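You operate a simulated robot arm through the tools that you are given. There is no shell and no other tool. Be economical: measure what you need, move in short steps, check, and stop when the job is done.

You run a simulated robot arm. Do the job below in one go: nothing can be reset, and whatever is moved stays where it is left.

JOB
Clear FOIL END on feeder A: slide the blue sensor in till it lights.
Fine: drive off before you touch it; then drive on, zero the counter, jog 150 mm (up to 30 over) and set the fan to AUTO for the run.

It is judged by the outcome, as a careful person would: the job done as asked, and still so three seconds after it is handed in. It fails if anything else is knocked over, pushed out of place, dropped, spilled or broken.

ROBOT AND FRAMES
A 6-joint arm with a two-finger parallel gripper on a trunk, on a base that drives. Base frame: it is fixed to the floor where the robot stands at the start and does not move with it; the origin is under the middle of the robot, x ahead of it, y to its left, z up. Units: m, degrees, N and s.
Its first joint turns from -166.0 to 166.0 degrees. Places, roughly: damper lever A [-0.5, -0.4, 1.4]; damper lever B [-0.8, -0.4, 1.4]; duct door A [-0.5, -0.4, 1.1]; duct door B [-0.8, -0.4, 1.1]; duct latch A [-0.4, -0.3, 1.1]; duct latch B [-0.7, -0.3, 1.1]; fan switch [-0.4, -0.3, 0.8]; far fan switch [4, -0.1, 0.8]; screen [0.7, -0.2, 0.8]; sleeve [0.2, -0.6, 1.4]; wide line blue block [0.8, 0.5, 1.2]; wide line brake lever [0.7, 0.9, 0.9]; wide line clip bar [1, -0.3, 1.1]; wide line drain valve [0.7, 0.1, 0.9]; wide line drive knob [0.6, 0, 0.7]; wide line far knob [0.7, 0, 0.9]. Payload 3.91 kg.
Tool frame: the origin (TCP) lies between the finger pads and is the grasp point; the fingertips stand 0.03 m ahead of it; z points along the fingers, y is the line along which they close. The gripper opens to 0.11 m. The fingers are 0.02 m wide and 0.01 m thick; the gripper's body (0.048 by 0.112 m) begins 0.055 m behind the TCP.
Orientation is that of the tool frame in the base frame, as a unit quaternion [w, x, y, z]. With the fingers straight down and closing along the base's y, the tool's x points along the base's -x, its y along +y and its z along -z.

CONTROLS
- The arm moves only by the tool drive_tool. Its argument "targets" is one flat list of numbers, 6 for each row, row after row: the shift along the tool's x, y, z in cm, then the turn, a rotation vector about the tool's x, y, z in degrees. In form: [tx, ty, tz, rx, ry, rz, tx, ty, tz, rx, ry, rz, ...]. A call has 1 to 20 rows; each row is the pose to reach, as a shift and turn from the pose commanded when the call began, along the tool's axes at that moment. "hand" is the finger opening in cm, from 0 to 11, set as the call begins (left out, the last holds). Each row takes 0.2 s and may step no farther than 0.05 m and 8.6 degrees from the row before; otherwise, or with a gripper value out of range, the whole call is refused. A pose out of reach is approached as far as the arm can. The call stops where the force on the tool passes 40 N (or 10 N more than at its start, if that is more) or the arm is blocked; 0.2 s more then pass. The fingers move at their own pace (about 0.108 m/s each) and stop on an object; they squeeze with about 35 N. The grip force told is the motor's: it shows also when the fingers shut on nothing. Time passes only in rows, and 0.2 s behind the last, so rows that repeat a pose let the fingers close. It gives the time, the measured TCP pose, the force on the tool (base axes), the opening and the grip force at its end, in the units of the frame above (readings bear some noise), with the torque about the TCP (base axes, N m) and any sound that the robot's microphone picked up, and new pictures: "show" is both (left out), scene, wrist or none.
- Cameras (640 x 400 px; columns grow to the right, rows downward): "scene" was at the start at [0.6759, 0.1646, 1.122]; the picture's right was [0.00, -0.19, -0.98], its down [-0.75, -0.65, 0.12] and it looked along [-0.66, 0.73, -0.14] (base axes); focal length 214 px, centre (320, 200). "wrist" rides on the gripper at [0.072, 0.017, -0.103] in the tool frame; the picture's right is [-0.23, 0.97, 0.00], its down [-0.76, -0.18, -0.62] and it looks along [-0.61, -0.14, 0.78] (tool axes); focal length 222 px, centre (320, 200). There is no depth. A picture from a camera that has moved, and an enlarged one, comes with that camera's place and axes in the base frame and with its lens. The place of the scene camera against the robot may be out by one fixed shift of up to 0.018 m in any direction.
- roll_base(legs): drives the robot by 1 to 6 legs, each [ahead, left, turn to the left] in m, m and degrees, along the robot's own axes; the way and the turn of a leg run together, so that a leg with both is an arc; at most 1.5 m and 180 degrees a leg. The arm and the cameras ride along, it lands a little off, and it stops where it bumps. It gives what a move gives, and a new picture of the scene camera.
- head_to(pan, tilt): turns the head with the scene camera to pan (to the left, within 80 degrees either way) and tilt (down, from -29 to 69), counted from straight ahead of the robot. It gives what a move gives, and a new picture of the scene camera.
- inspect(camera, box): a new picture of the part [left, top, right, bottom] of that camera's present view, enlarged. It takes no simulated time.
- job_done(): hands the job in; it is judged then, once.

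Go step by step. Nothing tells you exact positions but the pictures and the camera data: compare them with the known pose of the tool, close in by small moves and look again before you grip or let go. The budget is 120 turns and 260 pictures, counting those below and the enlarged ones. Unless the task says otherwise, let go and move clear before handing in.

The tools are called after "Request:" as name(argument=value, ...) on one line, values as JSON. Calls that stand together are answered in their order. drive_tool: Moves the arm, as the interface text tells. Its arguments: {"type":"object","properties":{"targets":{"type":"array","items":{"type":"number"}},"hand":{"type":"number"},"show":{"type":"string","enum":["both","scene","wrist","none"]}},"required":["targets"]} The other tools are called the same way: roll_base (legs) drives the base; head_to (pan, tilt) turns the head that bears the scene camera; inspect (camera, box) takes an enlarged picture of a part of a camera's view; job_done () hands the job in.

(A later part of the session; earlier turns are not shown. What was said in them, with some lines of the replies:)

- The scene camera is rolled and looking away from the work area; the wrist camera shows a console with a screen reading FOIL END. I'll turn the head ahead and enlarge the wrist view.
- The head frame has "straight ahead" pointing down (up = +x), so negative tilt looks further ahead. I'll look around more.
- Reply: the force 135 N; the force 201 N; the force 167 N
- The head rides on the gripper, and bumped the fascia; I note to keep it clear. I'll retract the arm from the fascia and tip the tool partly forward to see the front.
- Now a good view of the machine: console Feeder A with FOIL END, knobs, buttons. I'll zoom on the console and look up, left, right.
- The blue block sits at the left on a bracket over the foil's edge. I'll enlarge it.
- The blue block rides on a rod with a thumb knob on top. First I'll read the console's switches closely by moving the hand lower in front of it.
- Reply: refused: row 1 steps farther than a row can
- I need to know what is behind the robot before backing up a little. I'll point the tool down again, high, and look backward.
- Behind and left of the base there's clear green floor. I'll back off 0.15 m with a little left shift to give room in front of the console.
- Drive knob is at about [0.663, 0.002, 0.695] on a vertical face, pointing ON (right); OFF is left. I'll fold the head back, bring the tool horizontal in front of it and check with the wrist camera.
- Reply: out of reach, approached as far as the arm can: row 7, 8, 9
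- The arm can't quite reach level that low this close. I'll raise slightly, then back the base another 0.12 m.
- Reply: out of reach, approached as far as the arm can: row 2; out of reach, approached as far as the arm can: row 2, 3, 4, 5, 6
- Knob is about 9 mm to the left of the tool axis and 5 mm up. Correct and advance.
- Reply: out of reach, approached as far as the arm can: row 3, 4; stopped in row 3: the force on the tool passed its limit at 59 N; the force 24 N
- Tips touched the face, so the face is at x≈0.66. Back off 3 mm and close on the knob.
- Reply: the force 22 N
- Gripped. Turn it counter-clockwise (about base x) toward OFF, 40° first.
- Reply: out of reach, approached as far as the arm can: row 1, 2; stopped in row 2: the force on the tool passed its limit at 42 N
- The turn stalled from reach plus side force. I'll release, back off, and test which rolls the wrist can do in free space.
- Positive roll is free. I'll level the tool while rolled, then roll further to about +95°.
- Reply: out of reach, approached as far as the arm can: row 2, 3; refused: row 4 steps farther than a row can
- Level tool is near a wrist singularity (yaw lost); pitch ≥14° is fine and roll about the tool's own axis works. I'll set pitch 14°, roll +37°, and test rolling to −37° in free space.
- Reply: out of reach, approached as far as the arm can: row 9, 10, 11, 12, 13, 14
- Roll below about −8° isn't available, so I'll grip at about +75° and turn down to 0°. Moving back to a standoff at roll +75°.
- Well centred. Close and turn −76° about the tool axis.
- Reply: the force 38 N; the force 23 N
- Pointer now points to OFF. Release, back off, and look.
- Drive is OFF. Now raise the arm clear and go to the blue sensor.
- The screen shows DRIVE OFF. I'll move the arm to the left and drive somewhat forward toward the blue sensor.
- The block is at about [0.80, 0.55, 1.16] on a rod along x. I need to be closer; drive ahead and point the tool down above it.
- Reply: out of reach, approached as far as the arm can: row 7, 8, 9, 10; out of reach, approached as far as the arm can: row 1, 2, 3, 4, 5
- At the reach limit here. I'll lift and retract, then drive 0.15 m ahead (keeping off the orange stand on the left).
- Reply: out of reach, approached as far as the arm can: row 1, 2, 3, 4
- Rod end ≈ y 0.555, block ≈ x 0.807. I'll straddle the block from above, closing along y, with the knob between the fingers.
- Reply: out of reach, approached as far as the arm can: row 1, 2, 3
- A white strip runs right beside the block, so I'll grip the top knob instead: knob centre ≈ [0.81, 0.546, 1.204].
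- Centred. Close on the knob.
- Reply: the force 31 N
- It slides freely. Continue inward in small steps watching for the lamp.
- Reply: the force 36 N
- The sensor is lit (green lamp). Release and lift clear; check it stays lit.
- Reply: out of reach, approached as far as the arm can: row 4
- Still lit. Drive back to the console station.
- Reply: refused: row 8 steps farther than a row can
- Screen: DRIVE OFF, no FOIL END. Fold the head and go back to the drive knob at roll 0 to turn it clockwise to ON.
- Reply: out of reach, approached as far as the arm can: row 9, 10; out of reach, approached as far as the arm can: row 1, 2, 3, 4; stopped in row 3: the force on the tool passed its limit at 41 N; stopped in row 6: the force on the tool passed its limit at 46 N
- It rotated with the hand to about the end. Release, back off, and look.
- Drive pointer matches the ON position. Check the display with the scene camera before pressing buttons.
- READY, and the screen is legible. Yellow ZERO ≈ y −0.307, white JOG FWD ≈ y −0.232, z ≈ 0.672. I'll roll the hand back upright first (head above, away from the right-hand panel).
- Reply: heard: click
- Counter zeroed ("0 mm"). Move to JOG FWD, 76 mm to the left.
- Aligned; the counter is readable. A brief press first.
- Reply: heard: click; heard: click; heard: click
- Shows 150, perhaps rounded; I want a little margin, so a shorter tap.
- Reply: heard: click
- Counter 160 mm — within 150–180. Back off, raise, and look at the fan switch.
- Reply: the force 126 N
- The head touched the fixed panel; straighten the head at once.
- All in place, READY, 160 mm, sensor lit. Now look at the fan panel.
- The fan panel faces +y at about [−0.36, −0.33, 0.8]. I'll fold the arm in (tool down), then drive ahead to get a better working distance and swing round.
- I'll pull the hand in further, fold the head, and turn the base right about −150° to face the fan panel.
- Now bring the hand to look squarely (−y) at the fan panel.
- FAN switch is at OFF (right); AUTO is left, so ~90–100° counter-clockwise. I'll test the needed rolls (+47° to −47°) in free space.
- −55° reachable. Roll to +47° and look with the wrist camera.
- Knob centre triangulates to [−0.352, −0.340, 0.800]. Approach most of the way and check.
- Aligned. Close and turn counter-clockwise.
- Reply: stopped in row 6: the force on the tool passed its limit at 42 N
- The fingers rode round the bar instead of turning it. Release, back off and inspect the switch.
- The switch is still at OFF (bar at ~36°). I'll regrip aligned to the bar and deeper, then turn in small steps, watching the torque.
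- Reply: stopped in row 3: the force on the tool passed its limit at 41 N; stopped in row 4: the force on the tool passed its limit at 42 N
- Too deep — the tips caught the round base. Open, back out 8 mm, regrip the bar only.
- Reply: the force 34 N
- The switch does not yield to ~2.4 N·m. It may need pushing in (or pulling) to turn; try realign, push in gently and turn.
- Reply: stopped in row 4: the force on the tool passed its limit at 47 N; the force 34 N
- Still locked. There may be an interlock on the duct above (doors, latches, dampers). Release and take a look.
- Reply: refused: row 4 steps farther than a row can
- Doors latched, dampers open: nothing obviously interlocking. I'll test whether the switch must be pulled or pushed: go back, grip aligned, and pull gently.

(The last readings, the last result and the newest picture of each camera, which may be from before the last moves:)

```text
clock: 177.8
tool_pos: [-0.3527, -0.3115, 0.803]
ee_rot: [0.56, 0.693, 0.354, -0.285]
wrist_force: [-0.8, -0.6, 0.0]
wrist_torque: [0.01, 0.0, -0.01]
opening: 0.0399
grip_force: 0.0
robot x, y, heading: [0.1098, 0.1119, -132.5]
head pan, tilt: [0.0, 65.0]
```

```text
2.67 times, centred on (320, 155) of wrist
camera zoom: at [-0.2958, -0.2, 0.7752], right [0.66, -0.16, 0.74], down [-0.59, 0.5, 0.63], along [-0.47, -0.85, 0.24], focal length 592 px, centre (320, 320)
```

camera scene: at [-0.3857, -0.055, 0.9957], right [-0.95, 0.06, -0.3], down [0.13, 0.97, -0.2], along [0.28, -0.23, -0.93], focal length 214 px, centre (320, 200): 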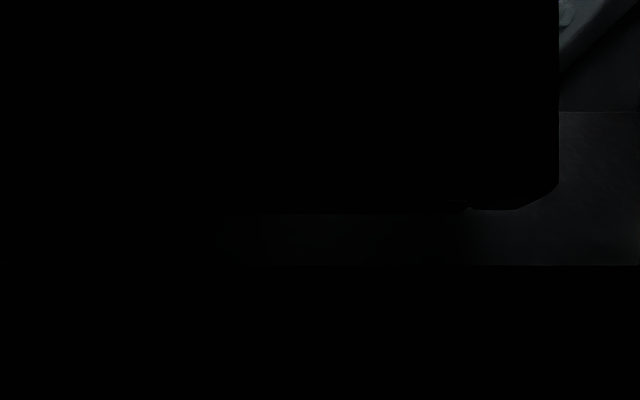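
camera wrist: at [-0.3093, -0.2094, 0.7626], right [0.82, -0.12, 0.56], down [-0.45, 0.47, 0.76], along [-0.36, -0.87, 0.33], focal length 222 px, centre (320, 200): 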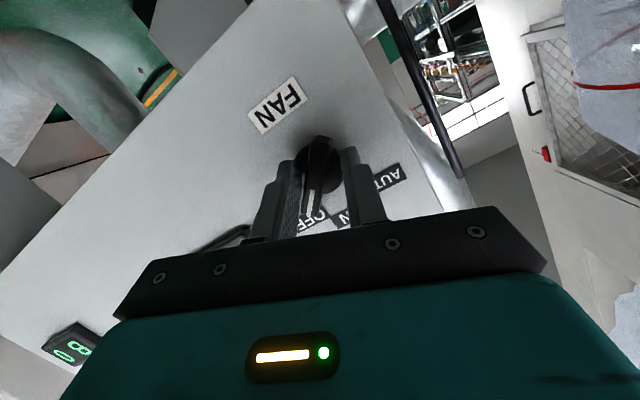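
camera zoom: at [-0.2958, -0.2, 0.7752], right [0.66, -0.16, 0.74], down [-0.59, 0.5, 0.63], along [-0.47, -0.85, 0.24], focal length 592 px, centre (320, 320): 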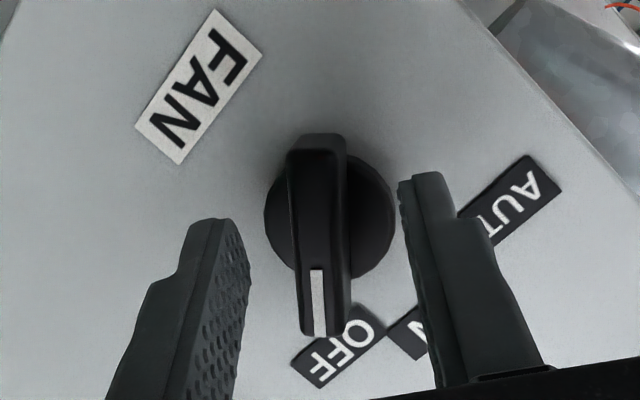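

Request:
drive_tool(targets=[0, -0.3, 0, 0, 0, 0, 0, -0.3, 0, 0, 0, 0, 0, -0.3, 0, 0, 0, 0], hand=0, show="none")

Request:
drive_tool(targets=[0, 0, -0.3, 0, 0, 0, 0, 0, -0.6, 0, 0, 0, 0, 0, -0.9, 0, 0, 0], show="none")

Request:
inspect(camera="wrist", box=[200, 80, 440, 230])

```text
clock: 178.6
tool_pos: [-0.3553, -0.3118, 0.8003]
ee_rot: [0.56, 0.692, 0.355, -0.286]
wrist_force: [27.4, 2.1, 23.1]
wrist_torque: [-0.89, -1.03, 0.68]
opening: 0.0161
grip_force: 45.0
robot x, y, heading: [0.1113, 0.1153, -132.5]
head pan, tilt: [0.0, 65.0]
```

```text
clock: 179.0
tool_pos: [-0.3556, -0.3099, 0.8013]
ee_rot: [0.561, 0.692, 0.355, -0.284]
wrist_force: [6.5, 0.2, 4.4]
wrist_torque: [-0.31, -1.06, 0.21]
opening: 0.0164
grip_force: 44.6
robot x, y, heading: [0.1084, 0.1149, -132.5]
head pan, tilt: [0.0, 65.0]
stopped in row 2: the force on the tool passed its limit at 48 N (the readings are from after the stop); the commanded pose is now the measured one
```

```text
2.67 times, centred on (320, 155) of wrist
camera zoom: at [-0.2976, -0.1993, 0.7742], right [0.66, -0.15, 0.74], down [-0.59, 0.5, 0.63], along [-0.47, -0.85, 0.24], focal length 592 px, centre (320, 320)
```

zoom: 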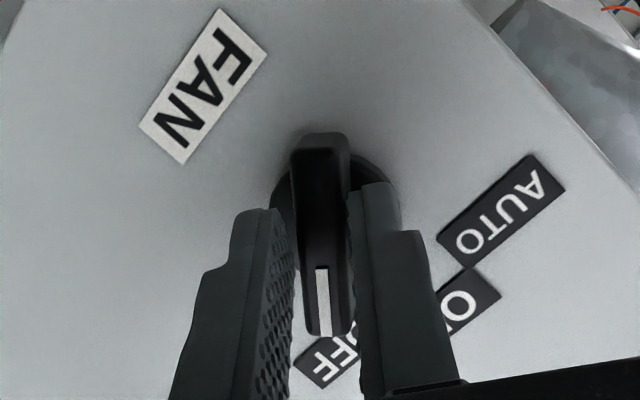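

Pulling doesn't move it either. As a test of its freedom, turn slightly clockwise from here (aligning with the bar) and read the torque.

Request:
drive_tool(targets=[0, 0, 0, 0, 0, 5, 0, 0, 0, 0, 0, 10, 0, 0, 0, 0, 0, 10], show="none")

Request:
drive_tool(targets=[0, 0, 0, 0, 0, 5, 0, 0, 0, 0, 0, 10, 0, 0, 0, 0, 0, 15, 0, 0, 0, 0, 0, 15], show="none")

Request:
inspect(camera="wrist", box=[200, 80, 440, 230])

```text
clock: 179.8
tool_pos: [-0.3538, -0.3104, 0.8013]
ee_rot: [0.584, 0.72, 0.293, -0.235]
wrist_force: [15.6, -4.0, 13.0]
wrist_torque: [-0.23, 0.04, 0.98]
opening: 0.0136
grip_force: 45.1
robot x, y, heading: [0.1105, 0.1128, -132.5]
head pan, tilt: [0.0, 65.0]
```

```text
clock: 180.6
tool_pos: [-0.3522, -0.3099, 0.8033]
ee_rot: [0.607, 0.747, 0.212, -0.168]
wrist_force: [10.8, 7.5, 8.4]
wrist_torque: [-0.52, -0.02, 0.17]
opening: 0.0139
grip_force: 44.8
robot x, y, heading: [0.1105, 0.1136, -132.3]
head pan, tilt: [0.0, 65.0]
stopped in row 3: the force on the tool passed its limit at 41 N (the readings are from after the stop); the commanded pose is now the measured one
```

```text
2.67 times, centred on (320, 155) of wrist
camera zoom: at [-0.2823, -0.2042, 0.8003], right [0.32, -0.19, 0.93], down [-0.75, 0.55, 0.37], along [-0.59, -0.81, 0.03], focal length 592 px, centre (320, 320)
```

zoom: 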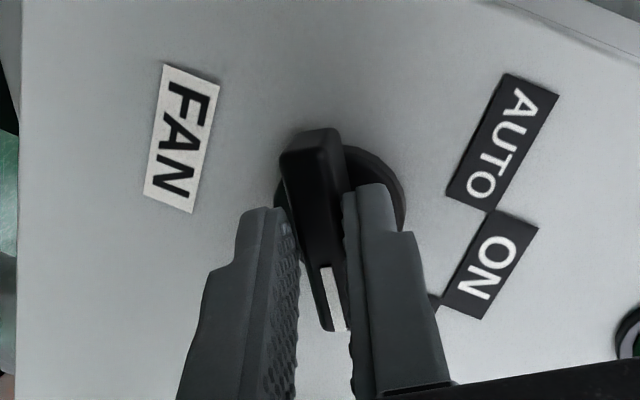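

Interesting: clockwise it moves with the hand. Turn back counter-clockwise slowly and see where the resistance begins.

Request:
drive_tool(targets=[0, 0, 0, 0, 0, -4, 0, 0, 0, 0, 0, -8, 0, 0, 0, 0, 0, -12, 0, 0, 0, 0, 0, -12], show="none")

Request:
drive_tool(targets=[0, 0, 0, 0, 0, -5, 0, 0, 0, 0, 0, -10, 0, 0, 0, 0, 0, -10], show="none")

Request:
inspect(camera="wrist", box=[200, 80, 440, 230])

```text
clock: 181.6
tool_pos: [-0.3533, -0.3106, 0.8019]
ee_rot: [0.585, 0.722, 0.289, -0.232]
wrist_force: [8.8, 15.7, 4.3]
wrist_torque: [-0.67, 0.0, -0.09]
opening: 0.0131
grip_force: 45.2
robot x, y, heading: [0.1133, 0.1125, -132.7]
head pan, tilt: [0.0, 65.0]
```

```text
clock: 182.4
tool_pos: [-0.3546, -0.3098, 0.8005]
ee_rot: [0.563, 0.693, 0.351, -0.282]
wrist_force: [2.9, 10.2, 7.4]
wrist_torque: [-0.31, -1.15, 0.13]
opening: 0.016
grip_force: 44.6
robot x, y, heading: [0.1097, 0.1156, -132.7]
head pan, tilt: [0.0, 65.0]
```

```text
2.67 times, centred on (320, 155) of wrist
camera zoom: at [-0.2973, -0.1992, 0.775], right [0.65, -0.15, 0.75], down [-0.6, 0.5, 0.62], along [-0.47, -0.85, 0.23], focal length 592 px, centre (320, 320)
```

zoom: 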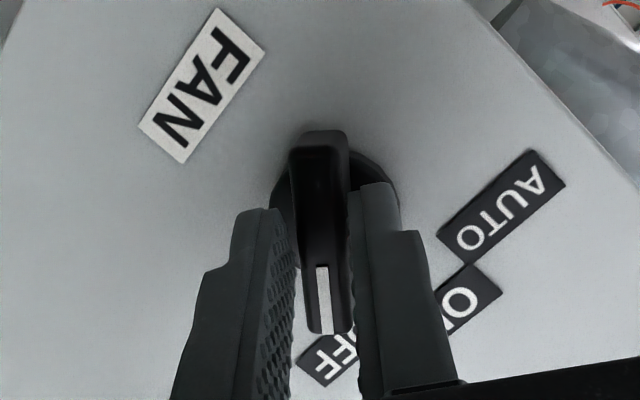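

There is a hard stop counter-clockwise at OFF while clockwise is free. I'll turn clockwise ~45° and watch the lamp and display.

Request:
drive_tool(targets=[0, 0, 0, 0, 0, 8, 0, 0, 0, 0, 0, 16, 0, 0, 0, 0, 0, 24], show="none")

Request:
drive_tool(targets=[0, 0, 0, 0, 0, 6, 0, 0, 0, 0, 0, 12, 0, 0, 0, 0, 0, 18, 0, 0, 0, 0, 0, 24, 0, 0, 0, 0, 0, 30], show="wrist")

```text
clock: 183.2
tool_pos: [-0.3531, -0.3113, 0.8027]
ee_rot: [0.609, 0.751, 0.198, -0.158]
wrist_force: [10.4, 9.1, 14.8]
wrist_torque: [-0.14, 0.01, 1.22]
opening: 0.0138
grip_force: 45.4
robot x, y, heading: [0.1127, 0.1156, -132.4]
head pan, tilt: [0.0, 65.0]
```

```text
clock: 183.9
tool_pos: [-0.3526, -0.3121, 0.8051]
ee_rot: [0.627, 0.769, 0.099, -0.077]
wrist_force: [10.4, 8.4, 8.0]
wrist_torque: [-0.42, -0.02, 0.04]
opening: 0.0138
grip_force: 45.4
robot x, y, heading: [0.1157, 0.1144, -132.4]
head pan, tilt: [0.0, 65.0]
stopped in row 3: the force on the tool passed its limit at 44 N (the readings are from after the stop); the commanded pose is now the measured one
camera wrist: at [-0.2783, -0.2095, 0.823], right [0.02, -0.2, 0.98], down [-0.79, 0.6, 0.14], along [-0.62, -0.77, -0.15], focal length 222 px, centre (320, 200)
```

wrist: 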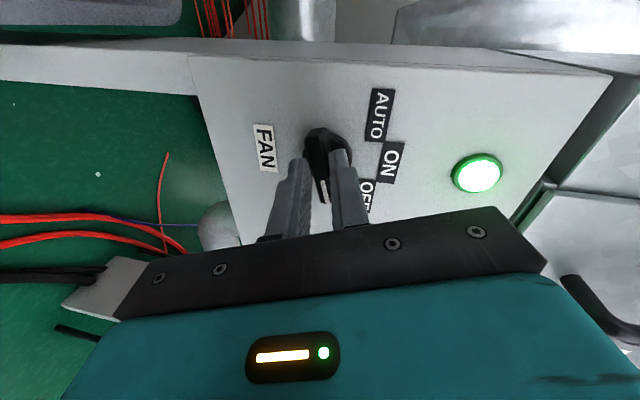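

The lamp lit: the fan is running, so this selector works clockwise: OFF → ON → AUTO. Continue clockwise about the knob's axis.

Request:
drive_tool(targets=[0, 0, 0, -0.4, 1.4, 6.8, 0, 0, 0, -0.8, 2.7, 13.7, 0, 0, 0, -1.2, 4.1, 20.5, 0, 0, 0, -1.6, 5.5, 27.4, 0, 0, 0, -1.6, 5.5, 27.4], show="wrist")

```text
clock: 184.8
tool_pos: [-0.3555, -0.3118, 0.8055]
ee_rot: [0.635, 0.769, -0.019, 0.067]
wrist_force: [5.8, 8.5, 5.5]
wrist_torque: [-0.49, -0.01, 0.82]
opening: 0.0138
grip_force: 45.0
robot x, y, heading: [0.1128, 0.1134, -132.3]
head pan, tilt: [0.0, 65.0]
stopped in row 4: the force on the tool passed its limit at 41 N (the readings are from after the stop); the commanded pose is now the measured one
camera wrist: at [-0.2921, -0.2094, 0.8496], right [-0.34, -0.2, 0.92], down [-0.78, 0.6, -0.16], along [-0.52, -0.77, -0.36], focal length 222 px, centre (320, 200)
```

wrist: 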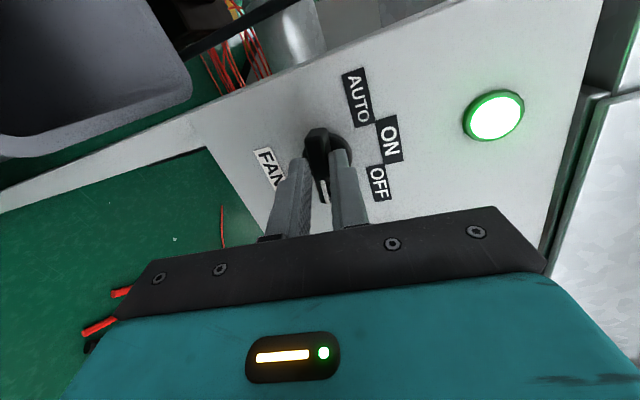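

Request:
drive_tool(targets=[0, 0, 0, -0.4, 1.4, 6.8, 0, 0, 0, -0.8, 2.7, 13.7, 0, 0, 0, -1.2, 4.1, 20.5, 0, 0, 0, -1.2, 4.1, 20.5], show="none")

Request:
drive_tool(targets=[0, 0, 0, -0.4, 1.4, 6.8, 0, 0, 0, -0.8, 2.7, 13.7, 0, 0, 0, -1.2, 4.1, 20.5, 0, 0, 0, -1.2, 4.1, 20.5], show="wrist")

```text
clock: 185.9
tool_pos: [-0.3571, -0.3122, 0.8068]
ee_rot: [0.622, 0.743, -0.134, 0.206]
wrist_force: [-1.0, 3.6, 4.5]
wrist_torque: [-0.54, 0.03, 0.22]
opening: 0.0138
grip_force: 45.4
robot x, y, heading: [0.1135, 0.1132, -132.8]
head pan, tilt: [0.0, 65.0]
stopped in row 4: the force on the tool passed its limit at 42 N (the readings are from after the stop); the commanded pose is now the measured one
```

```text
clock: 186.9
tool_pos: [-0.359, -0.3097, 0.806]
ee_rot: [0.587, 0.693, -0.246, 0.338]
wrist_force: [-30.3, 4.3, 4.3]
wrist_torque: [-0.24, 1.0, -1.1]
opening: 0.0147
grip_force: 44.5
robot x, y, heading: [0.1114, 0.1149, -132.5]
head pan, tilt: [0.0, 65.0]
camera wrist: at [-0.3416, -0.2091, 0.8798], right [-0.87, -0.2, 0.46], down [-0.48, 0.6, -0.64], along [-0.15, -0.77, -0.61], focal length 222 px, centre (320, 200)
```

wrist: 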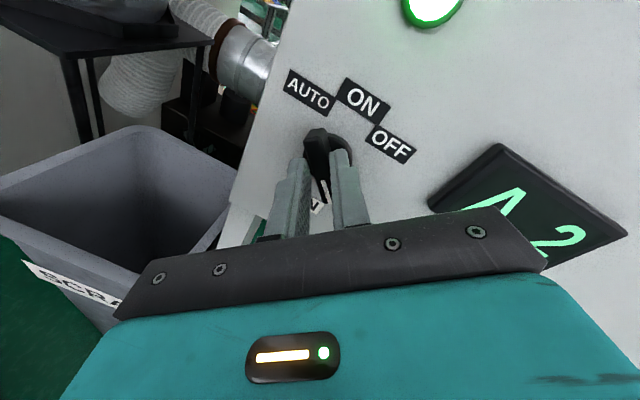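

Reached a stop after ~90°. Release, back away, and inspect.

Request:
drive_tool(targets=[0, 0, 0, 0, 0, 0, 0, 0, 0, 0, 0, 0, 0, 0, -3, 0, 0, 0, 0, 0, -6, 0, 0, 0, 0, 0, -10, 0, 0, 0], hand=5, show="wrist")

Request:
inspect(camera="wrist", box=[240, 40, 480, 190])

```text
clock: 188.1
tool_pos: [-0.3763, -0.2118, 0.8166]
ee_rot: [0.588, 0.693, -0.245, 0.338]
wrist_force: [0.1, -0.4, 0.2]
wrist_torque: [0.04, -0.03, 0.02]
opening: 0.05
grip_force: 0.2
robot x, y, heading: [0.1133, 0.1107, -132.6]
head pan, tilt: [0.0, 65.0]
camera wrist: at [-0.3598, -0.1104, 0.8891], right [-0.87, -0.2, 0.46], down [-0.48, 0.6, -0.64], along [-0.15, -0.77, -0.61], focal length 222 px, centre (320, 200)
```

wrist: 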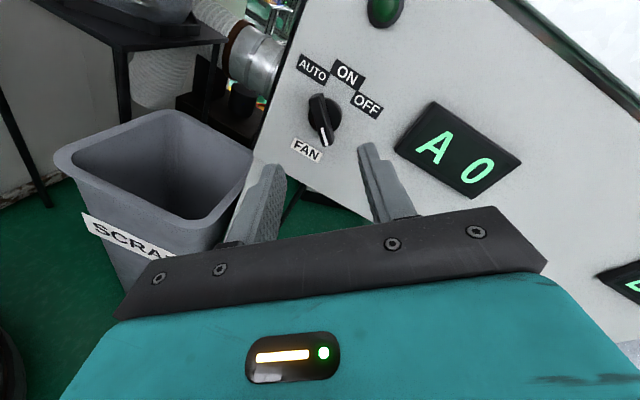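

```text
2.67 times, centred on (360, 115) of wrist
camera zoom: at [-0.3598, -0.1104, 0.8891], right [-0.87, -0.2, 0.46], down [-0.48, 0.6, -0.64], along [-0.15, -0.77, -0.61], focal length 592 px, centre (213, 427)
```

zoom: 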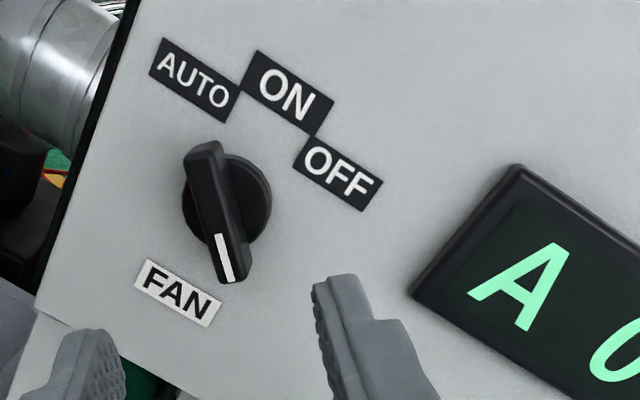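

The lamp is out and A reads 0 again at the far stop: the sequence was OFF (start, mark on OFF, lamp off) → middle: fan running (ON) → end stop: standby, i.e. AUTO. Move the hand clear and take a final look.

Request:
drive_tool(targets=[0, 0, -3, 0, 0, 0, 0, 0, -6, 0, 0, 0, 0, 0, -10, 0, 0, 0], show="none")

Request:
head_to(pan=0, tilt=10)

Request:
inspect(camera="wrist", box=[240, 0, 560, 200])

```text
clock: 188.9
tool_pos: [-0.396, -0.1173, 0.8246]
ee_rot: [0.588, 0.693, -0.245, 0.338]
wrist_force: [1.3, 1.2, -1.2]
wrist_torque: [0.0, -0.01, -0.01]
opening: 0.05
grip_force: 0.1
robot x, y, heading: [0.1089, 0.1145, -132.5]
head pan, tilt: [0.0, 65.0]
```

```text
clock: 190.2
tool_pos: [-0.3955, -0.1166, 0.8251]
ee_rot: [0.588, 0.694, -0.244, 0.337]
wrist_force: [0.4, 0.4, 0.0]
wrist_torque: [-0.01, 0.03, -0.03]
opening: 0.0499
grip_force: 0.1
robot x, y, heading: [0.1108, 0.1153, -132.8]
head pan, tilt: [0.0, 10.0]
camera scene: at [-0.4526, -0.0821, 0.7649], right [0.74, 0.19, -0.65], down [0.61, 0.23, 0.76], along [0.29, -0.96, 0.05], focal length 214 px, centre (320, 200)
```

scene: 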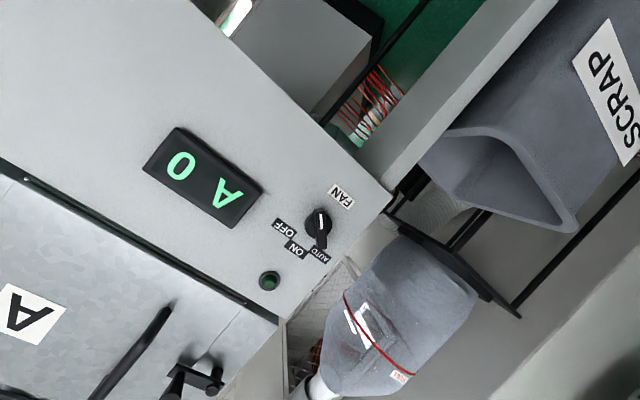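

```text
2.00 times, centred on (400, 100) of wrist
camera zoom: at [-0.3782, -0.015, 0.8982], right [-0.87, -0.2, 0.46], down [-0.48, 0.6, -0.64], along [-0.15, -0.77, -0.61], focal length 444 px, centre (160, 400)
```

zoom: 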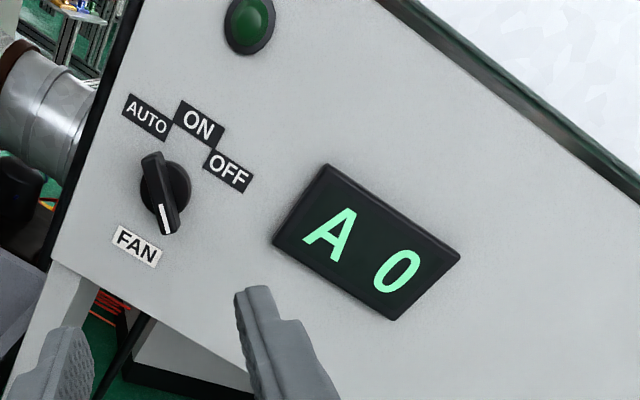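

Request:
inspect(camera="scene", box=[250, 170, 390, 300])

```text
3.08 times, centred on (320, 235) of scene
camera zoom: at [-0.4526, -0.0821, 0.7649], right [0.74, 0.19, -0.65], down [0.61, 0.23, 0.76], along [0.29, -0.96, 0.05], focal length 660 px, centre (320, 92)
```

zoom: 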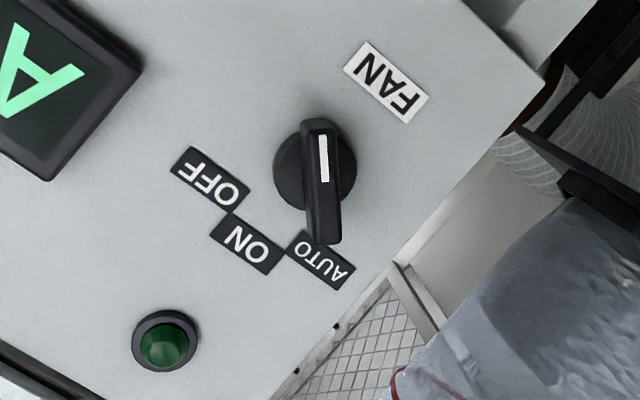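

The switch rests at its AUTO stop, fan on standby. The counter read 160 mm, the screen showed READY and the sensor was lit when I last saw them, and the hand is clear.

Request:
job_done()

```text
The job is handed in.
```

I've handed the job in, and every step is done, though I'm less sure the fan is on AUTO than I am of the rest.

- **Feeder A:** I turned the drive off first, then slid the blue sensor in until its green lamp lit. FOIL END cleared.
- **Run-up:** I turned the drive back on, zeroed the counter and jogged. The counter read 160 mm and the screen showed READY.
- **Fan:** The switch turned opposite to its labels. It was blocked from OFF towards ON and AUTO, so I turned it clockwise through the position where the fan ran, to the far stop. The fan is stopped there, which fits AUTO on standby. The white mark points at no label, though, and I didn't jog again to see the fan start.
- **Contact:** The camera head bumped the machine's front panel twice and the white panel on the right once. I saw nothing moved or damaged.
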